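You operate a simulated robot arm through the tools that you are given. There is no shell and no other tool.

You run a simulated robot arm. Do the job below in one go: nothing can be reset, and whatever is moved stays where it is left.

## Task
Draw the orange fence fully back, take the silver block out of the gap and relock.
Fine: free the lever first; stand the block in the free spot beside the other two. Set down upright: thick silver block.
Where things are to end (x, y in the base frame): thick silver block within 0.04 m of [0.92, -0.23].

It is judged by the outcome, as a careful person would: the job done as asked, and still so three seconds after it is handed in. It fails if anything else is knocked over, pushed out of place, dropped, spilled or broken.

## Robot
A 6-joint arm with a two-finger gripper, fixed in place. Base frame: the origin is at the foot of the arm, x ahead of it, y to its left, z up; the work surface is at about z = 0.8. Lengths are in m, angles in rad, forces in N, time in s.
Its first joint turns from -2.897 to 2.897 rad. Payload 2.45 kg.
Tool frame: the origin (TCP) lies between the finger pads and is the grasp point; the fingertips stand 0.02 m ahead of it; z points along the fingers, y is the line along which they close. The gripper opens to 0.14 m. The gripper's body begins 0.168 m behind the TCP.
Orientation is that of the tool frame in the base frame, as [roll, pitch, yaw] about the fixed x, y, z axes, in that order (R = Rz(yaw) Ry(pitch) Rx(roll)). With the fingers straight down and closing along the base's y, the tool's x points along the base's -x, its y along +y and its z along -z.

## Interface
- The arm moves only by the tool play_rows. Its argument "steps" is a list of rows, each a list of 7 numbers: the shift along the tool's x, y, z in mm, then the turn, a rotation vector about the tool's x, y, z in rad, then the opening in per cent of the stroke, from 0 (shut) to 100 (fully open). In form: [[tx, ty, tz, wx, wy, wz, gripper], ...]. A call has 1 to 20 rows; each row shifts and turns the commanded pose from where the row before left it, along the tool's axes as they then stand. A row lasts 0.2 s, in which the tool goes at most 0.05 m and 0.15 rad; a call with a longer step from one row to the next is refused whole, and so is a gripper value outside its range. Where a pose cannot be reached the arm comes as near as it can. A force on the tool above 90 N (or 10 N above the force at the start of the call, whichever is more), or a blocked arm, ends the call early, and 0.2 s more pass. Each finger travels about 0.045 m/s and halts on what it meets, pressing with about 28 N; the grip force reading is that of the motor and also rises with nothing between the fingers. The clock runs only during rows and for 0.2 s after the last one: add rows that do not move to give the fingers time. The reply holds the time, the measured pose of the TCP, the force on the tool along the base axes, the opening and the grip force, in the units named above and with some noise, with the torque about the TCP (base axes, N m) and any sound that the robot's microphone picked up.
- Cameras (640 x 400 px; columns grow to the right, rows downward): "scene" is fixed at [0.2203, 0.6492, 1.5473]; the picture's right is [-0.82, -0.57, 0.00], its down [-0.26, 0.38, -0.89] and it looks along [0.50, -0.73, -0.46] (base axes); focal length 371 px, centre (320, 200). "wrist" rides on the gripper at [0.078, 0.011, -0.209] in the tool frame; the picture's right is [-0.14, 0.99, 0.00], its down [-0.92, -0.13, -0.37] and it looks along [-0.36, -0.05, 0.93] (tool axes); focal length 280 px, centre (320, 200).
- snapshot(camera): a new picture of that camera. It takes no simulated time.
- measure_at(camera, pixels): there is no depth. For up to 12 entries [column, row, z] of the newest picture of that camera ("zoom" is the newest enlarged one), the place [x, y] in the base frame at which the ray of that pixel passes the height z, good to about 0.002 m. It takes no simulated time.
- enlarge(camera, box): a new picture of the part [left, top, right, bottom] of that camera's present view, enlarged. It takes no simulated time.
- close_job(): hands the job in; it is judged then, once.

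Unless the task says otherwise, let go and move clear before handing in.

The tools are called after "Emit:" as name(argument=value, ...) on one line, values as JSON. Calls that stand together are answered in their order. play_rows: Moves the arm, as the interface text tells. Its arguments: {"type":"object","properties":{"steps":{"type":"array","items":{"type":"array","items":{"type":"number"}}}},"required":["steps"]} The other tools are called the same way: snapshot (camera) takes a picture; measure_at (camera, pixels) gives the place at which the rays of pixels pass given heights; enlarge (camera, box) takes an enlarged picture of a part of a camera's view; close_job () hands the job in.

At the start:

```text
t: 0.0
position: [0.7595, -0.0909, 1.1423]
ee_rot: [3.141, 0.001, -3.141]
force: [0.7, -0.4, -0.6]
moment: [0.02, 0.02, 0.02]
finger_gap: 0.1398
finger_force: 0.0
```

scene: 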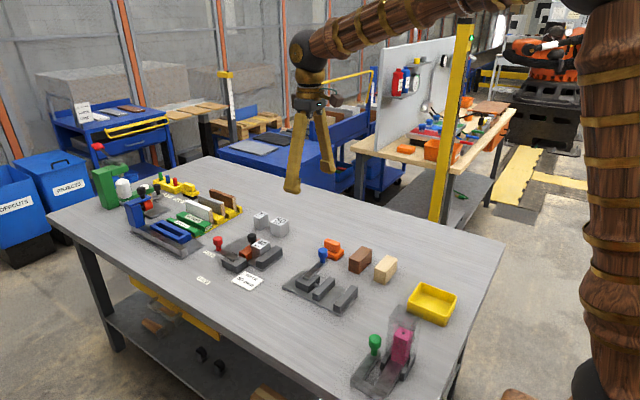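
wrist: 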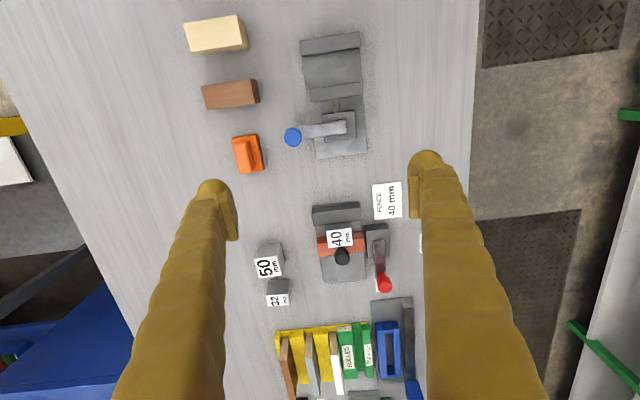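

The wrist picture shows a fixture near (340,245) with a "40 mm" block, an orange-ish fence with a black knob, a red-knobbed lever at (384,283), and two loose blocks "50" and "32" near (268,265) and (278,295). I'll enlarge both views to understand the mechanism before moving.

Emit:
enlarge(camera="wrist", box=[230, 170, 430, 310])

Emit:
enlarge(camera="scene", box=[180, 190, 320, 300])

Emit:
enlarge(camera="scene", box=[80, 150, 320, 300])

```text
2.86 times, centred on (330, 240) of wrist
```

zoom: 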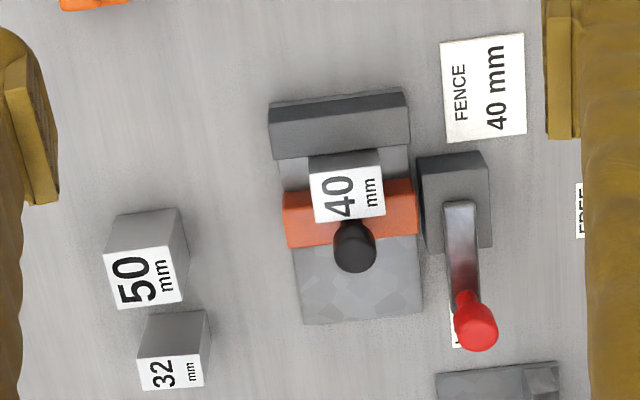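

```text
3.64 times, centred on (250, 245) of scene
```

zoom: 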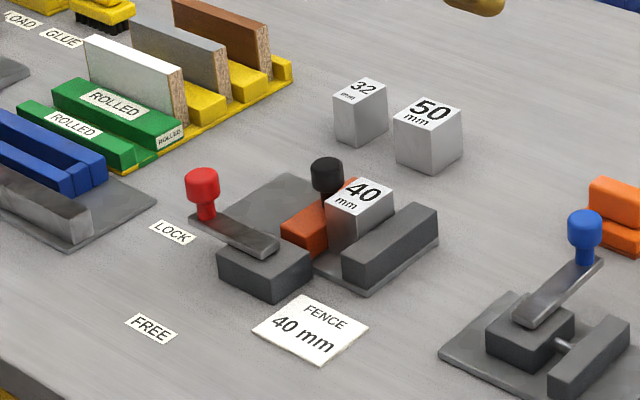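

```text
2.67 times, centred on (200, 225) of scene
```

zoom: 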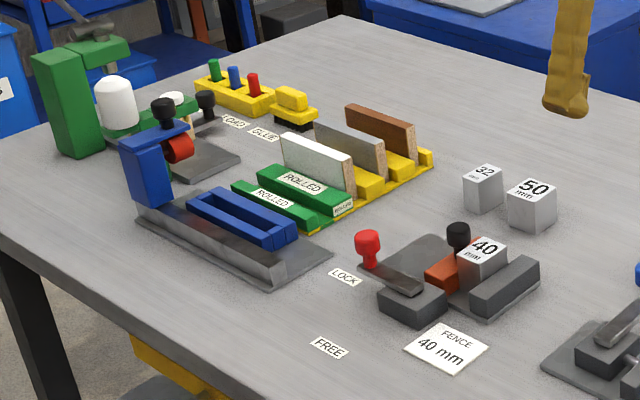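

The zooms show the lever's arm lying over "LOCK" (red knob toward +x) with the "FREE" label off to the +y side, and the orange fence with a black knob clamping the 40 mm block against a dark stop. I'll measure key points at table and estimated top heights.

Emit:
snapshot(camera="wrist")

Emit:
snapshot(camera="scene")

Emit:
measure_at(camera="wrist", pixels=[[314, 206, 0.8], [326, 283, 0.8], [367, 280, 0.8], [384, 283, 0.87], [343, 257, 0.87], [376, 242, 0.83], [340, 237, 0.85], [268, 267, 0.84], [277, 300, 0.84], [422, 243, 0.8], [362, 203, 0.82], [314, 208, 0.82]])

Emit:
measure_at(camera="scene", pixels=[[224, 231, 0.87], [251, 230, 0.87], [217, 241, 0.8], [211, 256, 0.8], [203, 280, 0.8], [260, 243, 0.85], [263, 216, 0.83], [280, 222, 0.85], [219, 247, 0.8], [239, 257, 0.84]])

```text
taken
```

wrist: 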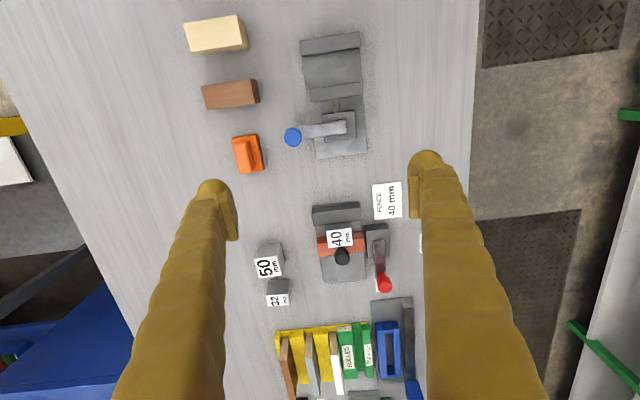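

```text
taken
```

scene: 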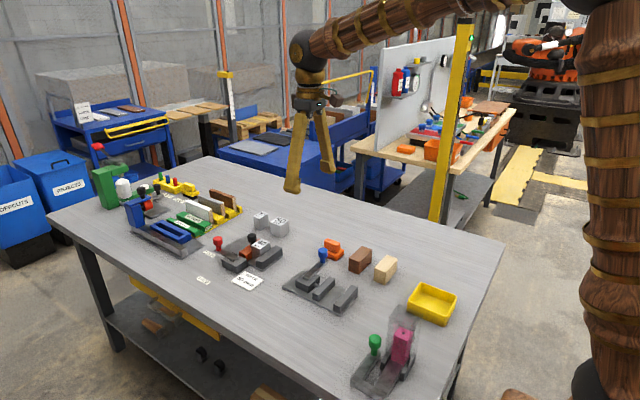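

```text
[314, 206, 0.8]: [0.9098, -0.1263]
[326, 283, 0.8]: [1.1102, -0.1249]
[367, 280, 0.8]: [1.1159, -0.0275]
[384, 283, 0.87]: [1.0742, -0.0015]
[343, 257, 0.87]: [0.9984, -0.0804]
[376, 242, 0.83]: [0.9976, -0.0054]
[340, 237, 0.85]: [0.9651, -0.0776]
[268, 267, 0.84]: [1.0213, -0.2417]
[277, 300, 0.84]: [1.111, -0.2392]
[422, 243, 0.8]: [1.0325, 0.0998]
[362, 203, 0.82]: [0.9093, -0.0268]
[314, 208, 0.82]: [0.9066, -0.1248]
```

```text
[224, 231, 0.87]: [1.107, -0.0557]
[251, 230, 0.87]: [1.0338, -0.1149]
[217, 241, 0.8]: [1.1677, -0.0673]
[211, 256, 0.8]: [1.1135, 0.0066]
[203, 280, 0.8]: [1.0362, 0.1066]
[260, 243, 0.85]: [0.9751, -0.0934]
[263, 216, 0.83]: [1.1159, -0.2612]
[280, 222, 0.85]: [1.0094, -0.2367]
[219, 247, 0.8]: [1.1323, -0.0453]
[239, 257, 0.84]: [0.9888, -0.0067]
```

The red knob triangulates to about (1.077, 0.00, 0.87) and the FREE label lies about 65–70° round from LOCK, so the lever must swing toward +y. These points are near the edge of the tool-down reach; I'll move closer above for a better look.

Emit:
play_rows(steps=[[-15, 12, 25, 0, 0, 0, 100], [-15, 12, 25, 0, 0, 0, 100], [-15, 12, 25, 0, 0, 0, 100], [-15, 12, 25, 0, 0, 0, 100], [0, 0, 0, 0, 0, 0, 100]])

Emit:
snapshot(camera="wrist")

Emit:
enlarge(camera="wrist", box=[240, 170, 440, 310])

Emit:
enlarge(camera="scene", box=[190, 200, 290, 290])

```text
t: 1.2
position: [0.8219, -0.0427, 1.0426]
ee_rot: [-3.141, -0.001, 3.141]
force: [1.0, -0.5, 0.6]
moment: [0.0, 0.02, 0.05]
finger_gap: 0.1399
finger_force: 0.1
```

```text
taken
```

wrist: 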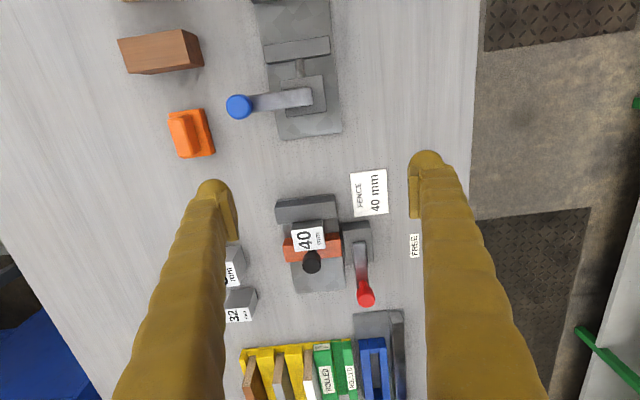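

```text
2.86 times, centred on (340, 240) of wrist
```

zoom: 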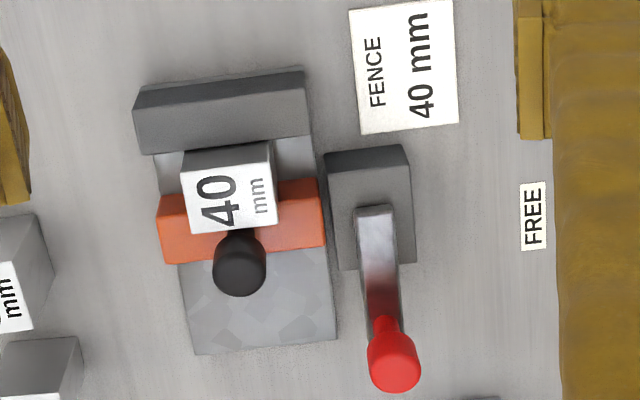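

```text
4.44 times, centred on (240, 245) of scene
```

zoom: 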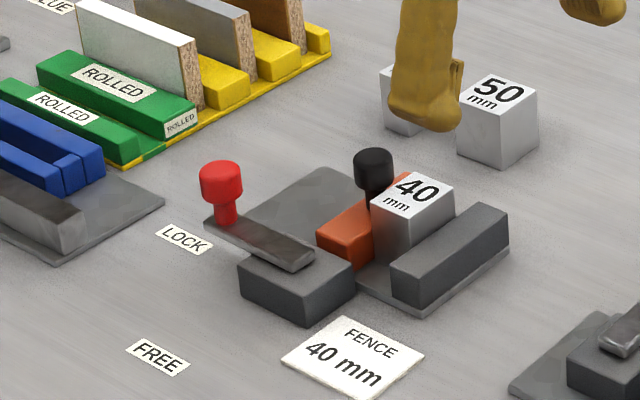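

The zooms now clearly show the lever pivot at about (300,260) in the scene zoom, the red knob top at (221,175), and the black knob top at (374,160). I'll triangulate these, measuring the scene zoom first and the wrist pixels directly.

Emit:
measure_at(camera="zoom", pixels=[[221, 172, 0.88], [221, 190, 0.87], [374, 157, 0.88], [374, 178, 0.87], [158, 357, 0.8], [184, 240, 0.8], [296, 255, 0.84], [398, 318, 0.8], [370, 205, 0.85], [418, 240, 0.83], [421, 190, 0.85], [500, 82, 0.85]])

Emit:
enlarge(camera="wrist", box=[280, 190, 400, 310])

```text
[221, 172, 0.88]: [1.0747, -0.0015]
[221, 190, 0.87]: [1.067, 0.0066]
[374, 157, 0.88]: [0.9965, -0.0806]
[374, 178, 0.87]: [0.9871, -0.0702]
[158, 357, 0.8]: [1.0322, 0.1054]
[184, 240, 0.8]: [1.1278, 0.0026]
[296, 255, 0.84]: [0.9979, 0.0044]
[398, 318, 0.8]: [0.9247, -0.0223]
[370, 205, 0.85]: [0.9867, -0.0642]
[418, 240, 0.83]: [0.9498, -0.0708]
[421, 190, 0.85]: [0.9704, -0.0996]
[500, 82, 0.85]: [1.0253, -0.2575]
```

```text
3.33 times, centred on (340, 250) of wrist
```

zoom: 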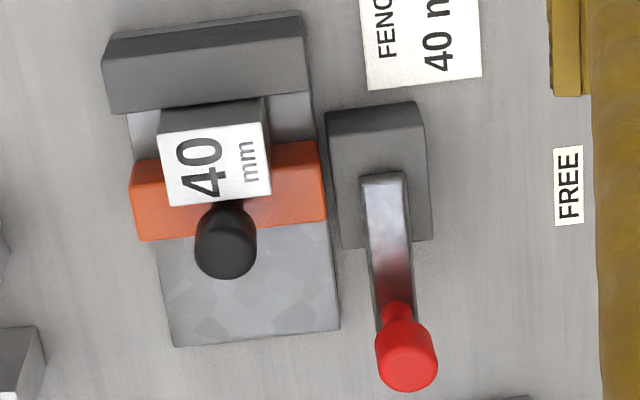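

Emit:
measure_at(camera="zoom", pixels=[[407, 365, 0.88], [407, 340, 0.86], [226, 252, 0.88], [226, 215, 0.85], [383, 190, 0.84], [568, 186, 0.8], [216, 165, 0.85], [158, 105, 0.85], [265, 100, 0.85], [105, 112, 0.82], [230, 190, 0.83], [400, 300, 0.84]])

Emit:
measure_at(camera="zoom", pixels=[[171, 207, 0.85], [271, 195, 0.85], [160, 120, 0.85], [265, 100, 0.85], [137, 241, 0.82], [326, 222, 0.82], [170, 346, 0.8], [340, 328, 0.8], [342, 248, 0.82], [432, 240, 0.82], [328, 112, 0.82], [415, 102, 0.82]])

```text
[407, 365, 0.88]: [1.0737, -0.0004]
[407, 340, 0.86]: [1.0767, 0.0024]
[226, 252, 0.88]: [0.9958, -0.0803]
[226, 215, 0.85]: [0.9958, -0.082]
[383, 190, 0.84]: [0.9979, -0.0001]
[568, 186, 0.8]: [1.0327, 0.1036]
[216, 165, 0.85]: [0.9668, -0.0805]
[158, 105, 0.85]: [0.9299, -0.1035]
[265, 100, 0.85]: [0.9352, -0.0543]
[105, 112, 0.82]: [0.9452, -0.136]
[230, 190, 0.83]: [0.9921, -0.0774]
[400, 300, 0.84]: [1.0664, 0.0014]
```

```text
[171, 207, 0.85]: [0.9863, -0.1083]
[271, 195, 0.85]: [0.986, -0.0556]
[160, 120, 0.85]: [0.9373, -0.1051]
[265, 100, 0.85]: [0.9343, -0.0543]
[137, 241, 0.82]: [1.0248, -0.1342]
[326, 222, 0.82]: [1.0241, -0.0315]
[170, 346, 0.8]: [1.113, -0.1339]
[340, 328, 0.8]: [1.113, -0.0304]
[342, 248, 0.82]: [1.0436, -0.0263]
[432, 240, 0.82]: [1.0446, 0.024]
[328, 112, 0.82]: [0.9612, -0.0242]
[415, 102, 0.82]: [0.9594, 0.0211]
```

Both views agree: red knob top at about (1.074, 0.00, 0.88), black fence knob top at about (0.996, -0.080, 0.88), lever pivot near (1.0, 0.0). The lever knob is beyond tool-down reach, so I'll tilt the fingers outward by about 0.52 rad and see where that leaves me.

Emit:
play_rows(steps=[[0, 0, 0, 0, -0.13, 0, 100], [0, 0, 0, 0, -0.13, 0, 100], [0, 0, 0, 0, -0.13, 0, 100], [0, 0, 0, 0, -0.13, 0, 100], [0, 0, 0, 0, 0, 0, 60]])

Emit:
snapshot(camera="wrist")

Emit:
snapshot(camera="scene")

```text
t: 2.4
position: [0.8209, -0.0438, 1.0427]
ee_rot: [-3.141, 0.522, 3.14]
force: [0.4, -0.3, 0.7]
moment: [0.0, 0.03, 0.03]
finger_gap: 0.1054
finger_force: 0.0
```

```text
taken
```

wrist: 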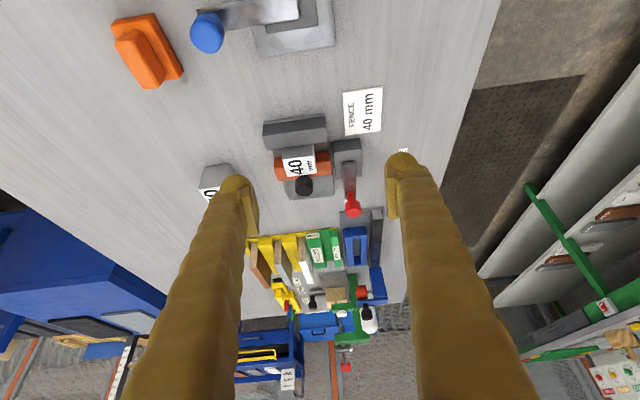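

```text
taken
```

scene: 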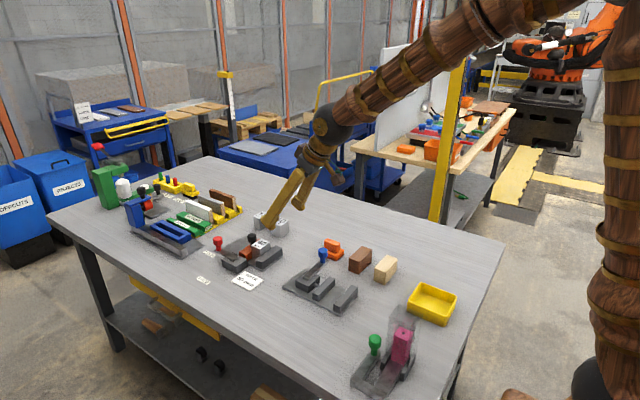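

The tilt came out as commanded (pitch 0.522) with the scene unchanged. I'll now move out to a point about 8 cm above the red knob, with the opening reduced to about 63 mm.

Emit:
play_rows(steps=[[-21.6, 5.5, 25.8, 0, 0, 0, 45], [-21.6, 5.5, 25.8, 0, 0, 0, 45], [-21.6, 5.5, 25.8, 0, 0, 0, 45], [-21.6, 5.5, 25.8, 0, 0, 0, 45], [-21.6, 5.5, 25.8, 0, 0, 0, 45], [-21.6, 5.5, 25.8, 0, 0, 0, 45], [-21.6, 5.5, 25.8, 0, 0, 0, 45], [-21.6, 5.5, 25.8, 0, 0, 0, 45], [0, 0, 0, 0, 0, 0, 45]])

Emit:
snapshot(camera="wrist")

Emit:
enlarge(camera="scene", box=[190, 190, 290, 290])

```text
t: 4.4
position: [1.0721, 0.0004, 0.9473]
ee_rot: [3.14, 0.52, 3.141]
force: [0.7, 0.9, -1.2]
moment: [0.01, 0.01, -0.01]
finger_gap: 0.0631
finger_force: 0.1
```

```text
taken
```

wrist: 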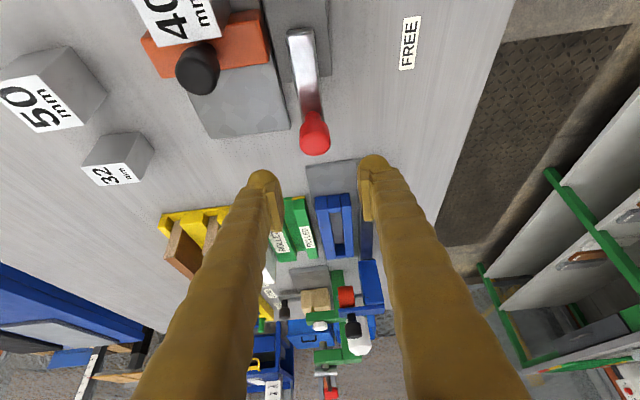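

```text
4.00 times, centred on (240, 240) of scene
```

zoom: 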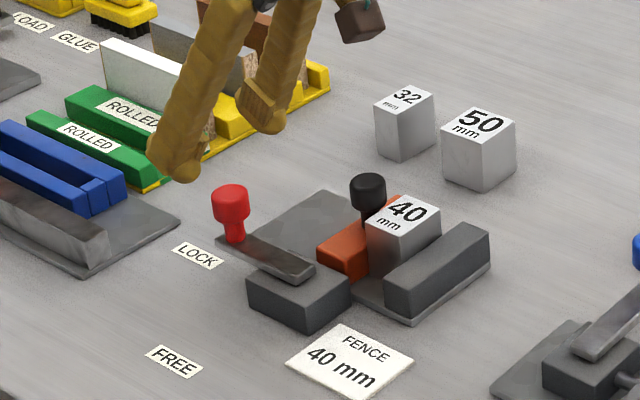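

The arm reached the point above the lever: the red knob sits at about (314,133) in the wrist view and the fingers straddle it laterally. I'll measure the knob again from this closer view before descending.

Emit:
measure_at(camera="wrist", pixels=[[314, 145, 0.88], [314, 125, 0.87], [299, 130, 0.87], [329, 130, 0.87], [313, 112, 0.85], [302, 40, 0.84], [408, 42, 0.8], [198, 70, 0.88]])

Emit:
measure_at(camera="zoom", pixels=[[231, 190, 0.88], [231, 203, 0.87], [231, 220, 0.86], [234, 240, 0.84], [300, 272, 0.84], [213, 195, 0.88], [250, 195, 0.88]])

```text
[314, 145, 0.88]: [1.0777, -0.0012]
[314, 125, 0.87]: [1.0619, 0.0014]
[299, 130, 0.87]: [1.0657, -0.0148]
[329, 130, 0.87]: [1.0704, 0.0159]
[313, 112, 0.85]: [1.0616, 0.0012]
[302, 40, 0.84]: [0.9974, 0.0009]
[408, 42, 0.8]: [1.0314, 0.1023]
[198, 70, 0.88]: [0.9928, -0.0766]
```

```text
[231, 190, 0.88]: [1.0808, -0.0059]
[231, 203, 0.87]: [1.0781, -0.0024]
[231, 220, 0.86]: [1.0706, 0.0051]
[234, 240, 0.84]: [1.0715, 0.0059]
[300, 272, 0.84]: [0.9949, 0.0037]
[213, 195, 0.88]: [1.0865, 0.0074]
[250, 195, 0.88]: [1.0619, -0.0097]
```

The red knob is about 30 mm across, axis at (1.073, 0.00), spanning roughly z 0.86–0.886, and the tool is centred on it in y. I'll descend 75 mm straight down around it, keeping the fingers open.

Emit:
play_rows(steps=[[9.2, 0, 16.4, 0, 0, 0, 45], [9.2, 0, 16.4, 0, 0, 0, 45], [9.2, 0, 16.4, 0, 0, 0, 45], [9.2, 0, 16.4, 0, 0, 0, 45], [0, 0, 0, 0, 0, 0, 45]])

Emit:
snapshot(camera="wrist")

Emit:
enlarge(camera="scene", box=[190, 190, 290, 290])

```text
t: 5.6
position: [1.0734, 0.0008, 0.872]
ee_rot: [3.141, 0.519, 3.14]
force: [-0.2, 0.3, -0.2]
moment: [0.04, -0.01, 0.01]
finger_gap: 0.0629
finger_force: 0.0
```

```text
taken
```

wrist: 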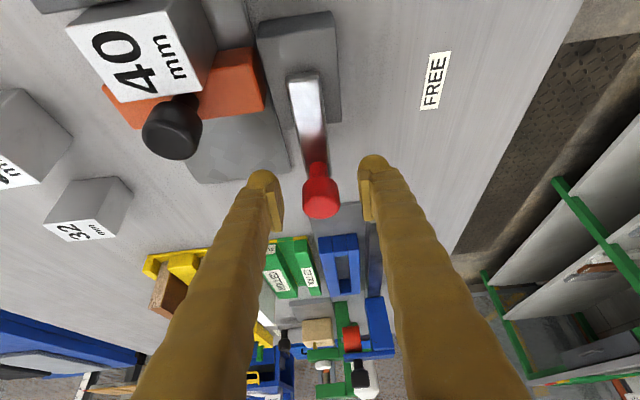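

```text
4.00 times, centred on (240, 240) of scene
```

zoom: 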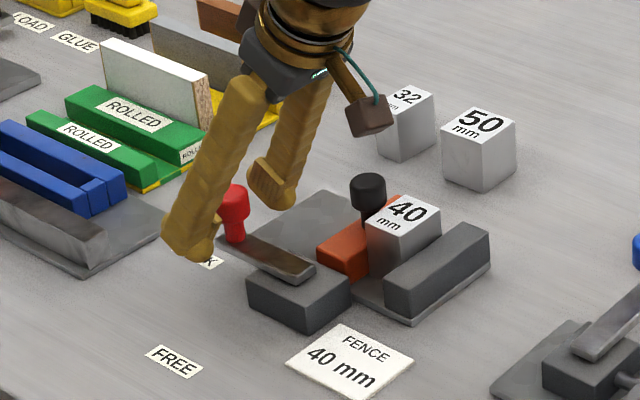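

The knob sits at (321,197) in the wrist view, centred between the two fingertips at (270,200) and (372,195). I'll close on it.

Emit:
play_rows(steps=[[0, 0, 0, 0, 0, 0, 12], [0, 0, 0, 0, 0, 0, 12], [0, 0, 0, 0, 0, 0, 12], [0, 0, 0, 0, 0, 0, 12]])

Emit:
snapshot(camera="wrist")

Emit:
enlarge(camera="scene", box=[190, 190, 290, 290])

```text
t: 6.6
position: [1.0741, 0.0005, 0.8721]
ee_rot: [-3.141, 0.52, -3.14]
force: [1.6, 3.6, -1.7]
moment: [0.04, 0.0, -0.03]
finger_gap: 0.0284
finger_force: 41.4
```

```text
taken
```

wrist: 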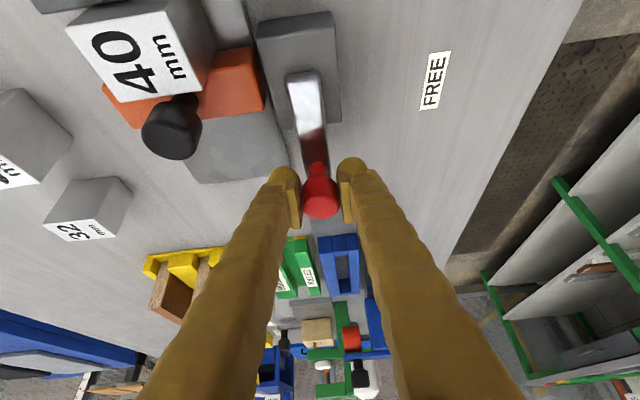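

```text
4.00 times, centred on (240, 240) of scene
```

zoom: 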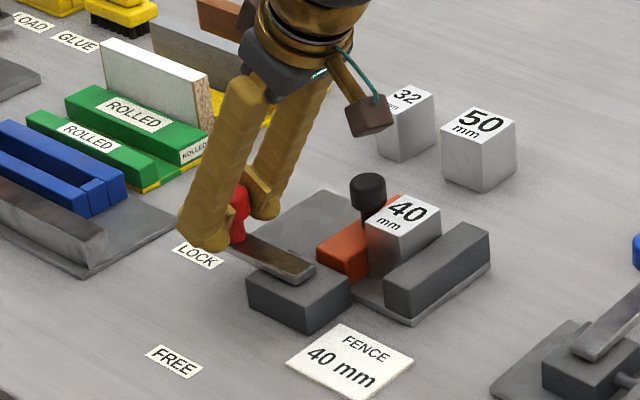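

The fingers have closed on the red knob (gap 28.4 mm, firm grip force) with no disturbance. I'll begin swinging it toward FREE (+y) along its arc about (0.998, 0), turning the tool half as fast as the lever, for the first 20°.

Emit:
play_rows(steps=[[0.5, 6.5, -0.3, -0.0218, 0, -0.0378, 12], [0.5, 6.5, -0.3, -0.0218, 0, -0.0378, 12], [1.0, 6.4, -0.6, -0.0218, 0, -0.0378, 12], [1.0, 6.4, -0.6, -0.0218, 0, -0.0378, 12], [0, 0, 0, 0, 0, 0, 12]])

Emit:
snapshot(camera="wrist")

Emit:
enlarge(camera="scene", box=[190, 190, 290, 290])

```text
t: 7.8
position: [1.0666, 0.0251, 0.8731]
ee_rot: [3.14, 0.517, -2.969]
force: [-7.5, -2.9, -12.2]
moment: [0.09, 0.16, -0.01]
finger_gap: 0.0281
finger_force: 45.3
```

```text
taken
```

wrist: 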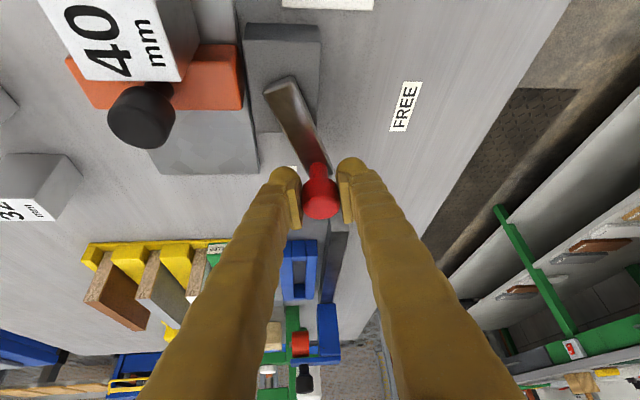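

```text
4.00 times, centred on (240, 240) of scene
```

zoom: 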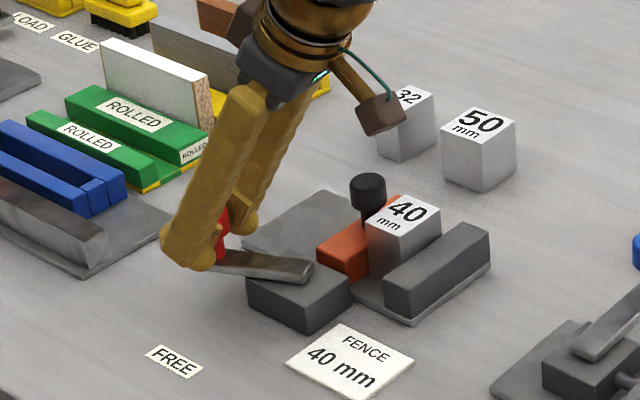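

The lever is turning (near end now at (278,88), knob at (320,192) in the wrist view), with a mild side force of about −7 N in x, suggesting the true arc is a bit tighter than I assumed. I'll zoom in to refine the pivot.

Emit:
enlarge(camera="wrist", box=[220, 20, 440, 230])

Emit:
measure_at(camera="wrist", pixels=[[264, 92, 0.838], [296, 77, 0.838], [280, 84, 0.838], [330, 165, 0.838], [305, 172, 0.838], [244, 25, 0.825], [321, 27, 0.825], [245, 68, 0.825], [319, 75, 0.825], [319, 172, 0.86]])

```text
1.90 times, centred on (330, 125) of wrist
```

zoom: 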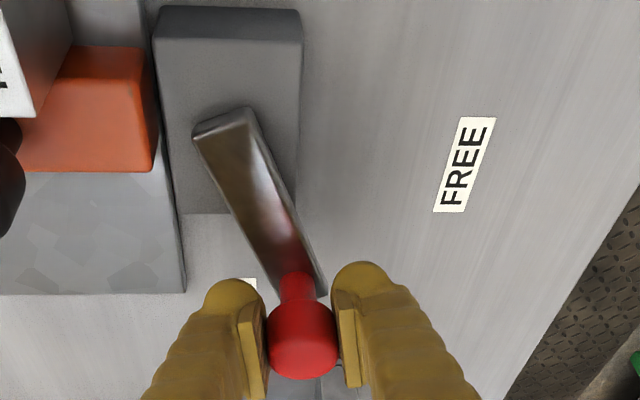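

```text
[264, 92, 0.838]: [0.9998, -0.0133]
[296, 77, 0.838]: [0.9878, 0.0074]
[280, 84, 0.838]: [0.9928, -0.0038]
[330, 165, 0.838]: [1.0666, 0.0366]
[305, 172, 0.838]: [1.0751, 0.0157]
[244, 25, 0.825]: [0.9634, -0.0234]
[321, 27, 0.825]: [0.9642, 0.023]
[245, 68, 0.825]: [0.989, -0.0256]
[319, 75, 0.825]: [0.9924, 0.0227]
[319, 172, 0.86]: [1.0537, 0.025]
```

The lever is at about 20.6° and the ends put the pivot nearer (1.002, 0), arm radius about 0.0715 m. I'll continue to about 40° with this tighter arc.

Emit:
play_rows(steps=[[1.43, 6.09, -0.82, -0.0218, 0, -0.0378, 12], [1.66, 6.03, -0.95, -0.0218, 0, -0.0378, 12], [1.89, 5.95, -1.09, -0.0218, 0, -0.0378, 12], [2.11, 5.86, -1.21, -0.0218, 0, -0.0378, 12], [0, 0, 0, 0, 0, 0, 12]])

Emit:
enlarge(camera="wrist", box=[220, 20, 440, 230])

Emit:
enlarge(camera="scene", box=[190, 190, 290, 290])

```text
t: 9.0
position: [1.0544, 0.0459, 0.875]
ee_rot: [3.141, 0.521, -2.792]
force: [2.0, -6.6, -5.4]
moment: [-0.18, -0.17, 0.46]
finger_gap: 0.0281
finger_force: 45.1
```

```text
1.90 times, centred on (330, 125) of wrist
```

zoom: 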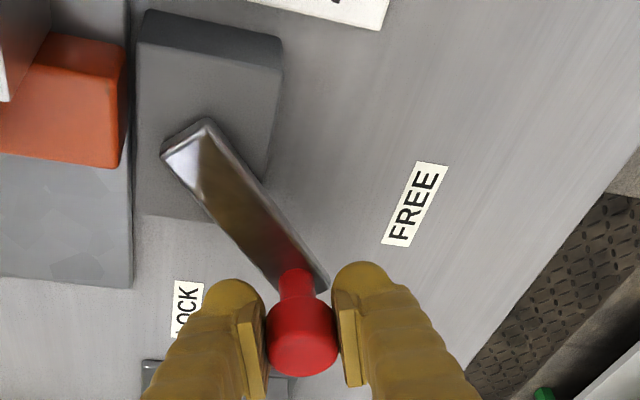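

```text
4.00 times, centred on (240, 240) of scene
```

zoom: 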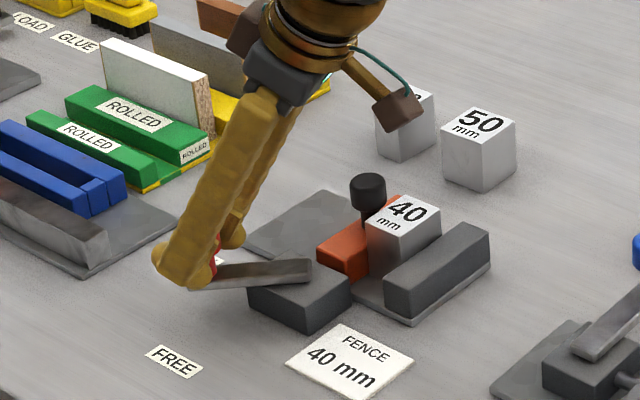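

The lever is at roughly 40° and forces are small, with the arm tracking its arc well. I'll continue to about 60°.

Emit:
play_rows(steps=[[2.27, 5.77, -0.84, -0.0218, 0, -0.0378, 12], [2.49, 5.66, -0.96, -0.0218, 0, -0.0378, 12], [2.7, 5.54, -1.09, -0.0218, 0, -0.0378, 12], [2.91, 5.4, -1.21, -0.0218, 0, -0.0378, 12], [0, 0, 0, 0, 0, 0, 12]])

Emit:
enlarge(camera="wrist", box=[220, 20, 440, 230])

Emit:
enlarge(camera="scene", box=[190, 190, 290, 290])

```text
t: 10.2
position: [1.0349, 0.0638, 0.8736]
ee_rot: [3.139, 0.523, -2.618]
force: [3.4, -1.3, 15.3]
moment: [0.06, -0.25, 0.18]
finger_gap: 0.0288
finger_force: 45.2
```

```text
1.90 times, centred on (330, 125) of wrist
```

zoom: 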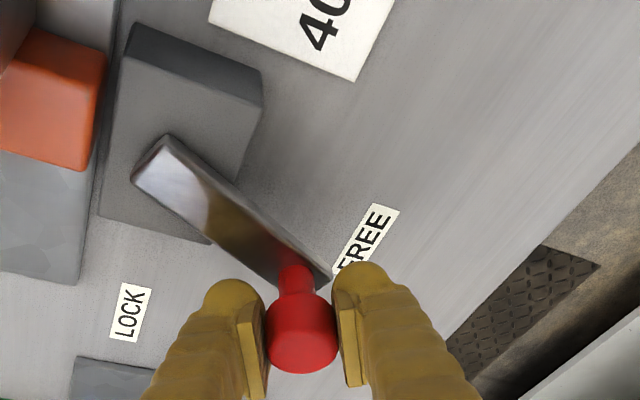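

```text
4.00 times, centred on (240, 240) of scene
```

zoom: 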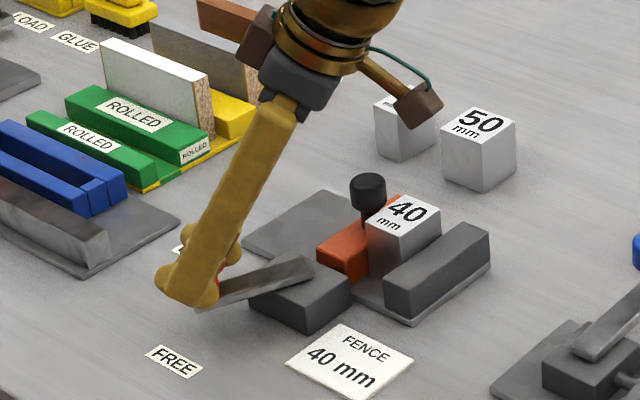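

The lever is at about 60–62° with little lateral resistance so far; the FREE label is just ahead. I'll go on another 15° and watch for a stop in the forces.

Emit:
play_rows(steps=[[2.8, 5.26, -1.85, -0.0218, 0, -0.0378, 12], [3.0, 5.11, -1.95, -0.0218, 0, -0.0378, 12], [0, 0, 0, 0, 0, 0, 12]])

Emit:
enlarge(camera="wrist", box=[220, 20, 440, 230])

```text
t: 11.0
position: [1.0258, 0.0653, 0.8739]
ee_rot: [-3.14, 0.523, -2.533]
force: [61.3, -31.4, -5.2]
moment: [-0.19, -0.66, 0.1]
finger_gap: 0.0284
finger_force: 44.9
```

```text
1.90 times, centred on (330, 125) of wrist
```

zoom: 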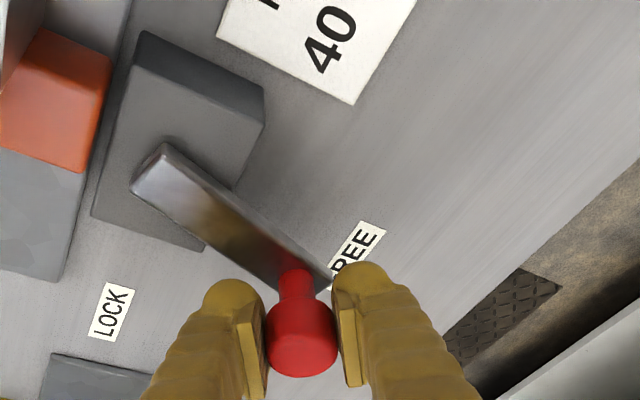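

The lever has met its stop (force about 69 N directed back along the arc, at about 67–70°), lying next to FREE. I'll ease the command back a few millimetres to take off the load before opening.

Emit:
play_rows(steps=[[-1.5, -2.5, 0.85, 0, 0, 0, 12], [0, 0, 0, 0, 0, 0, 12]])

```text
t: 11.6
position: [1.0268, 0.0656, 0.8733]
ee_rot: [3.141, 0.52, -2.53]
force: [17.1, -49.4, 9.2]
moment: [-0.57, -0.05, -0.47]
finger_gap: 0.0286
finger_force: 45.0
```

The remaining force (17, −49) N is mostly radial, meaning my commanded radius is a few millimetres too long. I'll shift about 3 mm toward −y to relax it.

Emit:
play_rows(steps=[[0.93, -2.92, -0.53, 0, 0, 0, 12], [0, 0, 0, 0, 0, 0, 12]])

```text
t: 12.2
position: [1.0271, 0.0645, 0.874]
ee_rot: [3.138, 0.52, -2.531]
force: [6.1, -24.6, 12.1]
moment: [-0.2, -0.01, -0.37]
finger_gap: 0.0282
finger_force: 44.5
```

Forces are falling; one more small relaxing shift, then I'll open the fingers.

Emit:
play_rows(steps=[[0.88, -1.97, -0.51, 0, 0, 0, 12], [0, 0, 0, 0, 0, 0, 12], [0, 0, 0, 0, 0, 0, 45], [0, 0, 0, 0, 0, 0, 45], [0, 0, 0, 0, 0, 0, 45]])

Emit:
snapshot(camera="wrist")

Emit:
enlarge(camera="scene", box=[190, 190, 290, 290])

```text
t: 13.4
position: [1.0276, 0.0619, 0.8739]
ee_rot: [3.14, 0.52, -2.531]
force: [-0.2, -0.1, 0.2]
moment: [-0.03, -0.01, 0.0]
finger_gap: 0.0631
finger_force: 0.2
```

```text
taken
```

wrist: 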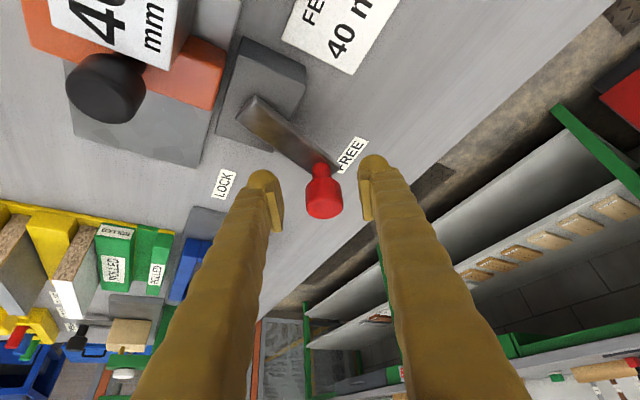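

```text
4.00 times, centred on (240, 240) of scene
```

zoom: 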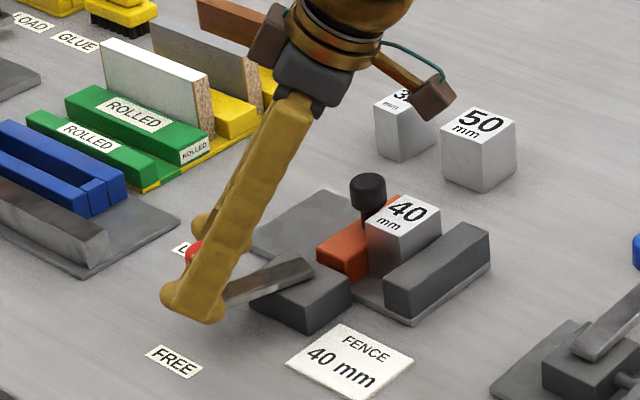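

The fingers are open and the lever stays in the FREE position (red knob at (323,197) in the wrist view). I'll lift straight up, turn the tool back to yaw zero, and move over the black fence knob.

Emit:
play_rows(steps=[[-13.3, 0, -23.1, 0, 0, 0, 45], [-13.3, 0, -23.1, 0, 0, 0, 45], [-13.3, 0, -23.1, 0, 0, 0, 45], [0, 0, 0, 0.0608, 0, 0.1058, 45], [0, 0, 0, 0.0608, 0, 0.1058, 45], [0, 0, 0, 0.0608, 0, 0.1058, 45], [0, 0, 0, 0.0608, 0, 0.1058, 45], [0, 0, 0, 0.0608, 0, 0.1058, 45], [0, 0, 0, 0, 0, 0, 45]])

Emit:
snapshot(camera="wrist")

Emit:
enlarge(camera="scene", box=[190, 190, 290, 290])

```text
t: 15.4
position: [1.0288, 0.0613, 0.9521]
ee_rot: [-3.141, 0.519, -3.14]
force: [-0.2, -0.1, -0.5]
moment: [-0.01, 0.0, 0.0]
finger_gap: 0.063
finger_force: 0.0
```

```text
taken
```

wrist: 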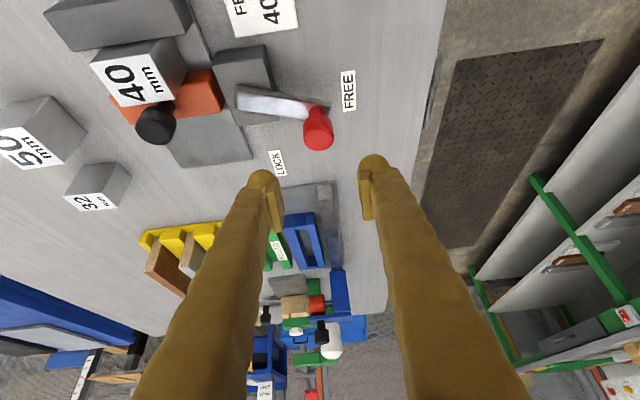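

```text
4.00 times, centred on (240, 240) of scene
```

zoom: 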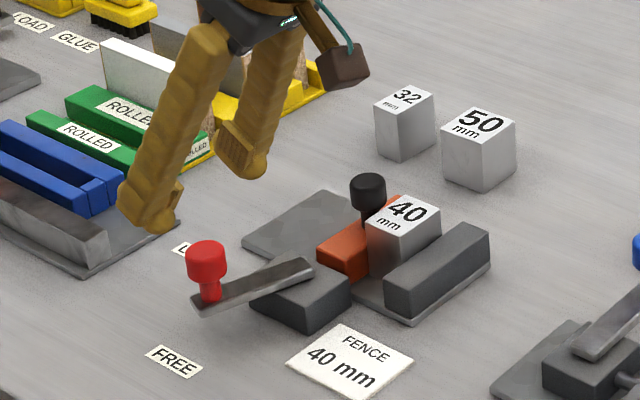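

The lever now clearly rests beside FREE, well off the LOCK line. I'll move over the fence knob while staying high, then measure it.

Emit:
play_rows(steps=[[5.55, -35.5, -3.2, 0, 0, 0, 45], [5.55, -35.5, -3.2, 0, 0, 0, 45], [5.55, -35.5, -3.2, 0, 0, 0, 45], [5.55, -35.5, -3.2, 0, 0, 0, 45], [0, 0, 0, 0, 0, 0, 45]])

Emit:
enlarge(camera="wrist", box=[200, 40, 440, 240])

```text
t: 16.6
position: [1.0016, -0.0799, 0.9534]
ee_rot: [3.14, 0.52, -3.139]
force: [0.1, 0.1, -0.1]
moment: [0.02, -0.01, 0.0]
finger_gap: 0.063
finger_force: 0.0
```

```text
2.00 times, centred on (320, 140) of wrist
```

zoom: 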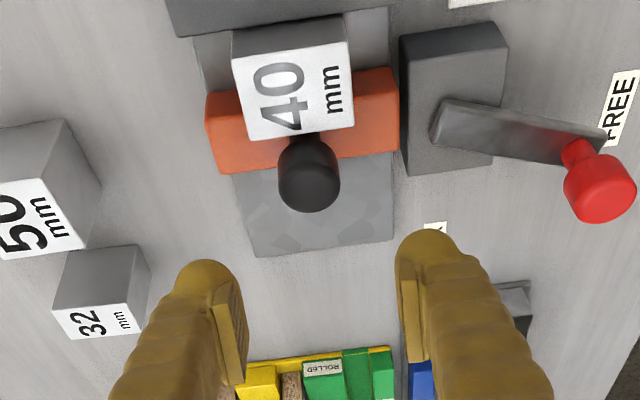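

Now the black knob's top is at (309,188) in the zoom, and the 40 mm block's top face spans roughly (237,58)–(354,128). I'll measure these.

Emit:
measure_at(camera="zoom", pixels=[[310, 192, 0.885], [279, 175, 0.875], [340, 175, 0.875], [309, 140, 0.86], [237, 58, 0.865], [350, 42, 0.865], [354, 128, 0.865], [248, 140, 0.865], [240, 175, 0.825], [398, 155, 0.825], [205, 93, 0.825], [386, 68, 0.825]])

Emit:
enlarge(camera="scene", box=[225, 205, 285, 275])

```text
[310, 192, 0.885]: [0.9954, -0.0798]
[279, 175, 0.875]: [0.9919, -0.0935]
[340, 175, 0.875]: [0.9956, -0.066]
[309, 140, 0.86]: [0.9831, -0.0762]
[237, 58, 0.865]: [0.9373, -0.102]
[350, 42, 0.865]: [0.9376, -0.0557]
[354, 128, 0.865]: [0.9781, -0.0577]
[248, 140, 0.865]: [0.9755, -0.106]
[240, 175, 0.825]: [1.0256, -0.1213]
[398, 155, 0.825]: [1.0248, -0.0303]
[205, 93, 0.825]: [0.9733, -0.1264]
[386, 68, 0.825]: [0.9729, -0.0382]
```

```text
5.71 times, centred on (255, 240) of scene
```

zoom: 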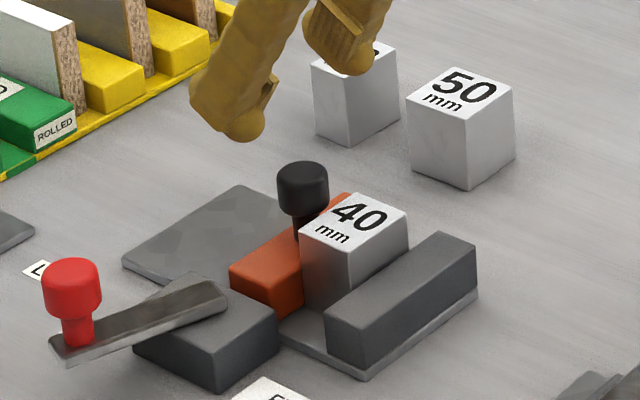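

Emit:
measure_at(camera="zoom", pixels=[[298, 237, 0.865], [345, 192, 0.865], [409, 211, 0.865], [358, 255, 0.865], [302, 171, 0.885], [409, 237, 0.84], [324, 312, 0.81], [325, 318, 0.84], [475, 242, 0.84], [302, 300, 0.81], [228, 265, 0.83], [273, 285, 0.83]])

```text
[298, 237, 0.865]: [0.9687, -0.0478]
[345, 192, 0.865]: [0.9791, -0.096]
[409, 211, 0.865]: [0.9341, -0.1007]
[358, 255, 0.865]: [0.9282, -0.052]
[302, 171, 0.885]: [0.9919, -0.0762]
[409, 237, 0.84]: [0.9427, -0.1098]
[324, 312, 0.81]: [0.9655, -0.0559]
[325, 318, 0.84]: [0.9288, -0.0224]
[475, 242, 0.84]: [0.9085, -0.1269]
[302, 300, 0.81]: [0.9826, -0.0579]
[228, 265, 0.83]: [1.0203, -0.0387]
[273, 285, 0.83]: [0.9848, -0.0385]
```

Reconciling both views, the block tops out at z≈0.86 with footprint x 0.938–0.978, y −0.104…−0.057, and the black knob's axis is at (0.996, −0.080) with top 0.8815. I'll descend around the black knob, biased slightly to +x so the fingers stay clear of the block.

Emit:
play_rows(steps=[[10.1, 0, 16.8, 0, 0, 0, 45], [10.1, 0, 16.8, 0, 0, 0, 45], [10.1, 0, 16.8, 0, 0, 0, 45], [10.1, 0, 16.8, 0, 0, 0, 45], [0, 0, 0, 0, 0, 0, 45]])

Emit:
snapshot(camera="wrist")

Emit:
enlarge(camera="scene", box=[190, 190, 290, 290])

```text
t: 17.8
position: [1.0026, -0.0799, 0.8741]
ee_rot: [-3.142, 0.52, -3.14]
force: [1.0, 0.0, 0.1]
moment: [-0.03, 0.01, -0.04]
finger_gap: 0.0635
finger_force: 0.0
```

```text
taken
```

wrist: 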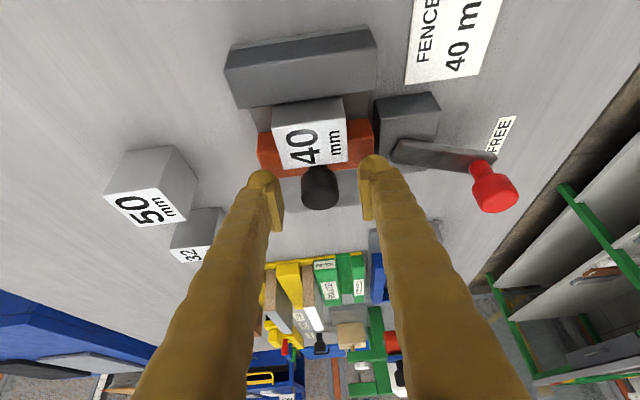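

```text
4.00 times, centred on (240, 240) of scene
```

zoom: 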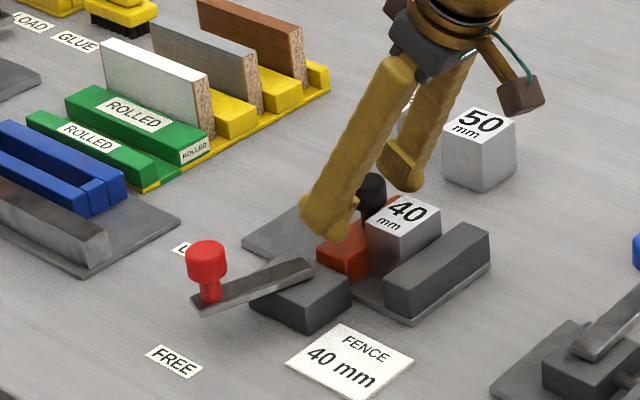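

The black knob at (320,187) is centred between the fingertips (272,195) and (370,190), clear of the block. Closing on it now.

Emit:
play_rows(steps=[[0, 0, 0, 0, 0, 0, 12], [0, 0, 0, 0, 0, 0, 12], [0, 0, 0, 0, 0, 0, 12], [0, 0, 0, 0, 0, 0, 12]])

Emit:
snapshot(camera="wrist")

```text
t: 18.8
position: [1.0021, -0.0782, 0.8742]
ee_rot: [3.139, 0.52, -3.14]
force: [-0.5, 4.5, -0.1]
moment: [0.09, -0.04, -0.01]
finger_gap: 0.0285
finger_force: 41.4
```

```text
taken
```

wrist: 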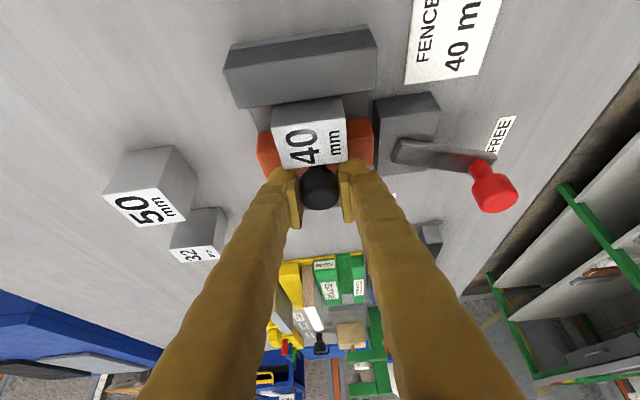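

The grip on the black knob is firm (gap 28.5 mm). I'll draw the fence back gently in +x by the first 16 mm and check force and motion.

Emit:
play_rows(steps=[[-3.47, 1.0, 2.0, 0, 0, 0, 10], [-3.47, 0, 2.0, 0, 0, 0, 10], [-3.47, 0, 2.0, 0, 0, 0, 10], [-3.47, 0, 2.0, 0, 0, 0, 10], [0, 0, 0, 0, 0, 0, 10]])

Emit:
snapshot(camera="wrist")

Emit:
enlarge(camera="scene", box=[190, 190, 290, 290])

```text
t: 20.0
position: [1.0168, -0.08, 0.8748]
ee_rot: [-3.141, 0.52, -3.141]
force: [0.8, -16.0, 4.0]
moment: [-0.18, 0.05, 0.0]
finger_gap: 0.0286
finger_force: 45.1
```

```text
taken
```

wrist: 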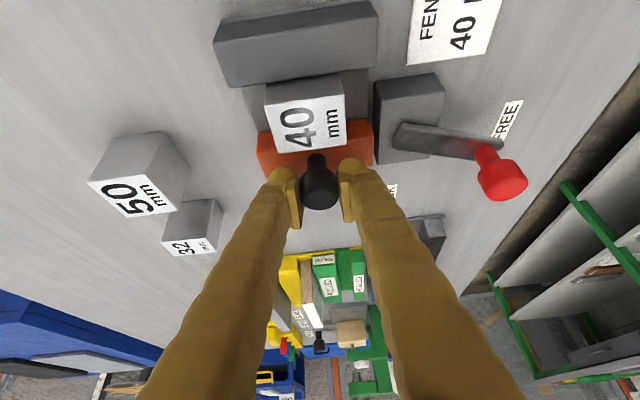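

```text
4.00 times, centred on (240, 240) of scene
```

zoom: 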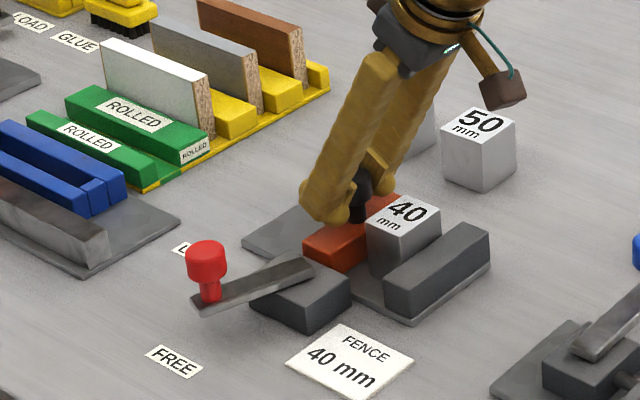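

The fence is following freely (block left in place). There is a −16 N side force from my y shift, so I'll undo that and continue drawing back another 20 mm.

Emit:
play_rows(steps=[[-3.47, -1.2, 2.0, 0, 0, 0, 10], [-3.47, 0, 2.0, 0, 0, 0, 10], [-3.47, 0, 2.0, 0, 0, 0, 10], [-3.47, 0, 2.0, 0, 0, 0, 10], [-3.47, 0, 2.0, 0, 0, 0, 10], [0, 0, 0, 0, 0, 0, 10]])

Emit:
enlarge(camera="scene", box=[190, 190, 290, 290])

```text
t: 21.4
position: [1.0365, -0.0799, 0.8733]
ee_rot: [3.139, 0.519, -3.139]
force: [-35.2, -1.8, 12.3]
moment: [0.0, 0.55, 0.0]
finger_gap: 0.0286
finger_force: 44.8
```

```text
4.00 times, centred on (240, 240) of scene
```

zoom: 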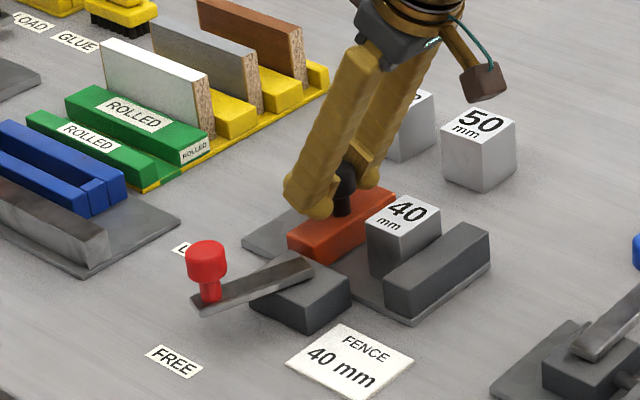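

The pull force has jumped to −35 N at x = 1.0365, which suggests the fence has reached its end stop (about 35 mm of travel). I'll pull a little further to confirm it's a stop and not just friction.

Emit:
play_rows(steps=[[-1.74, 0, 1.0, 0, 0, 0, 10], [-0.87, 0, 0.5, 0, 0, 0, 10], [0, 0, 0, 0, 0, 0, 10]])

Emit:
snapshot(camera="wrist")

Emit:
enlarge(camera="scene", box=[225, 205, 285, 275])

```text
t: 22.2
position: [1.0401, -0.0807, 0.8736]
ee_rot: [-3.141, 0.52, -3.14]
force: [-3.9, -7.8, -6.2]
moment: [-0.15, 0.01, 0.07]
finger_gap: 0.0274
finger_force: 44.9
```

```text
taken
```

wrist: 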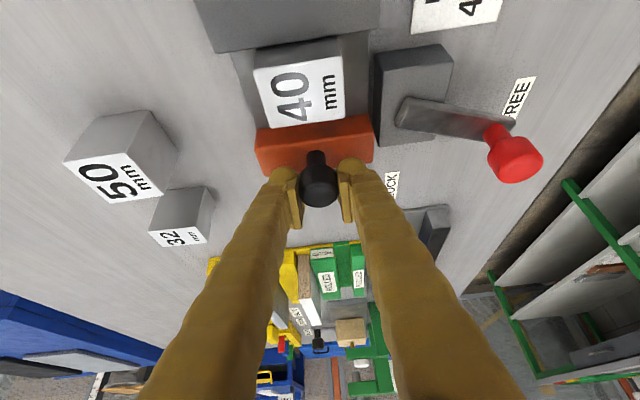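

```text
5.71 times, centred on (255, 240) of scene
```

zoom: 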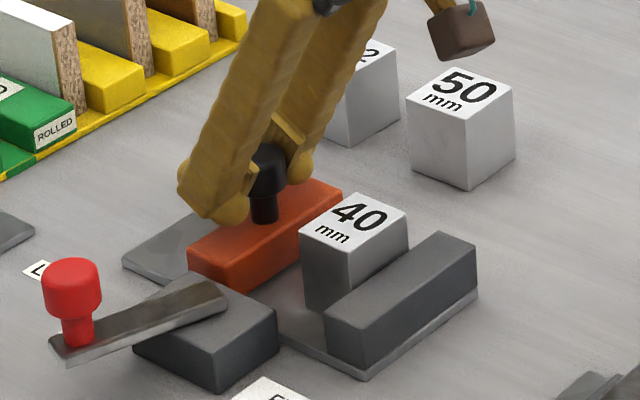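

The force fell and the gap narrowed slightly (27.4 mm), so either the fence passed a detent or the fingers slipped on the knob. I'll measure the fence's front edge and knob to find out.

Emit:
measure_at(camera="wrist", pixels=[[257, 132, 0.83], [370, 116, 0.83], [258, 176, 0.83], [374, 155, 0.83], [319, 195, 0.8815], [255, 72, 0.86], [342, 55, 0.86], [345, 118, 0.86], [275, 129, 0.86]])

Emit:
measure_at(camera="zoom", pixels=[[188, 248, 0.83], [228, 264, 0.83], [342, 192, 0.83], [298, 237, 0.86], [409, 211, 0.86], [358, 255, 0.86], [264, 150, 0.8815], [122, 263, 0.805], [188, 262, 0.81]])

```text
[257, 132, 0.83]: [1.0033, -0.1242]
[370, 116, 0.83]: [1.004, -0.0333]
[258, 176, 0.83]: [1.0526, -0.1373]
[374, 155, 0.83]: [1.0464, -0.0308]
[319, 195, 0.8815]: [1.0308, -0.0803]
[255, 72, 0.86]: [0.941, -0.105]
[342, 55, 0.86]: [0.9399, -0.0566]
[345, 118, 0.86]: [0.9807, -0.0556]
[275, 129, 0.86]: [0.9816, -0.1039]
```

```text
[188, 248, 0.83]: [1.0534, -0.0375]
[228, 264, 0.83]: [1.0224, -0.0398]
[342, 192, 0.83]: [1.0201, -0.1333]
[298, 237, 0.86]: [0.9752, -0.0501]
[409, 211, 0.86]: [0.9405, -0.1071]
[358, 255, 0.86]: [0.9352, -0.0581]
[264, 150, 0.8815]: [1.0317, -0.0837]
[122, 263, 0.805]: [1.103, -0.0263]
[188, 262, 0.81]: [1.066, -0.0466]
```

The knob is now at x≈1.031 (fence moved 35 mm) while the tool moved 38 mm, so the fingers slipped about 3 mm on the knob – consistent with a hard end stop. A small further pull will confirm: force should rise again without fence motion.

Emit:
play_rows(steps=[[-1.3, 0, 0.75, 0, 0, 0, 5], [0, 0, 0, 0, 0, 0, 5]])

Emit:
enlarge(camera="scene", box=[225, 205, 285, 275])

```text
t: 22.8
position: [1.0431, -0.0801, 0.8739]
ee_rot: [3.14, 0.518, -3.141]
force: [-12.0, -10.6, -7.3]
moment: [-0.13, 0.17, 0.04]
finger_gap: 0.0271
finger_force: 45.4
```

```text
5.71 times, centred on (255, 240) of scene
```

zoom: 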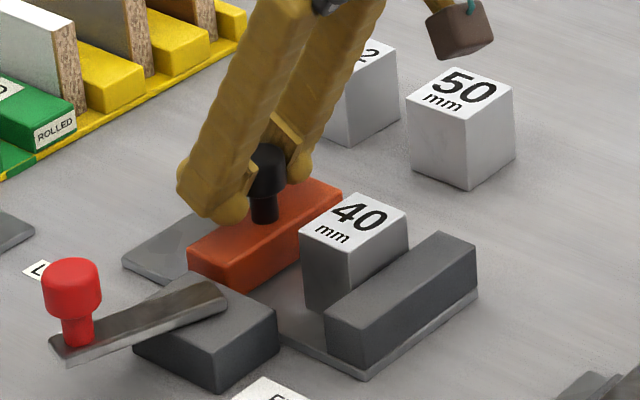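

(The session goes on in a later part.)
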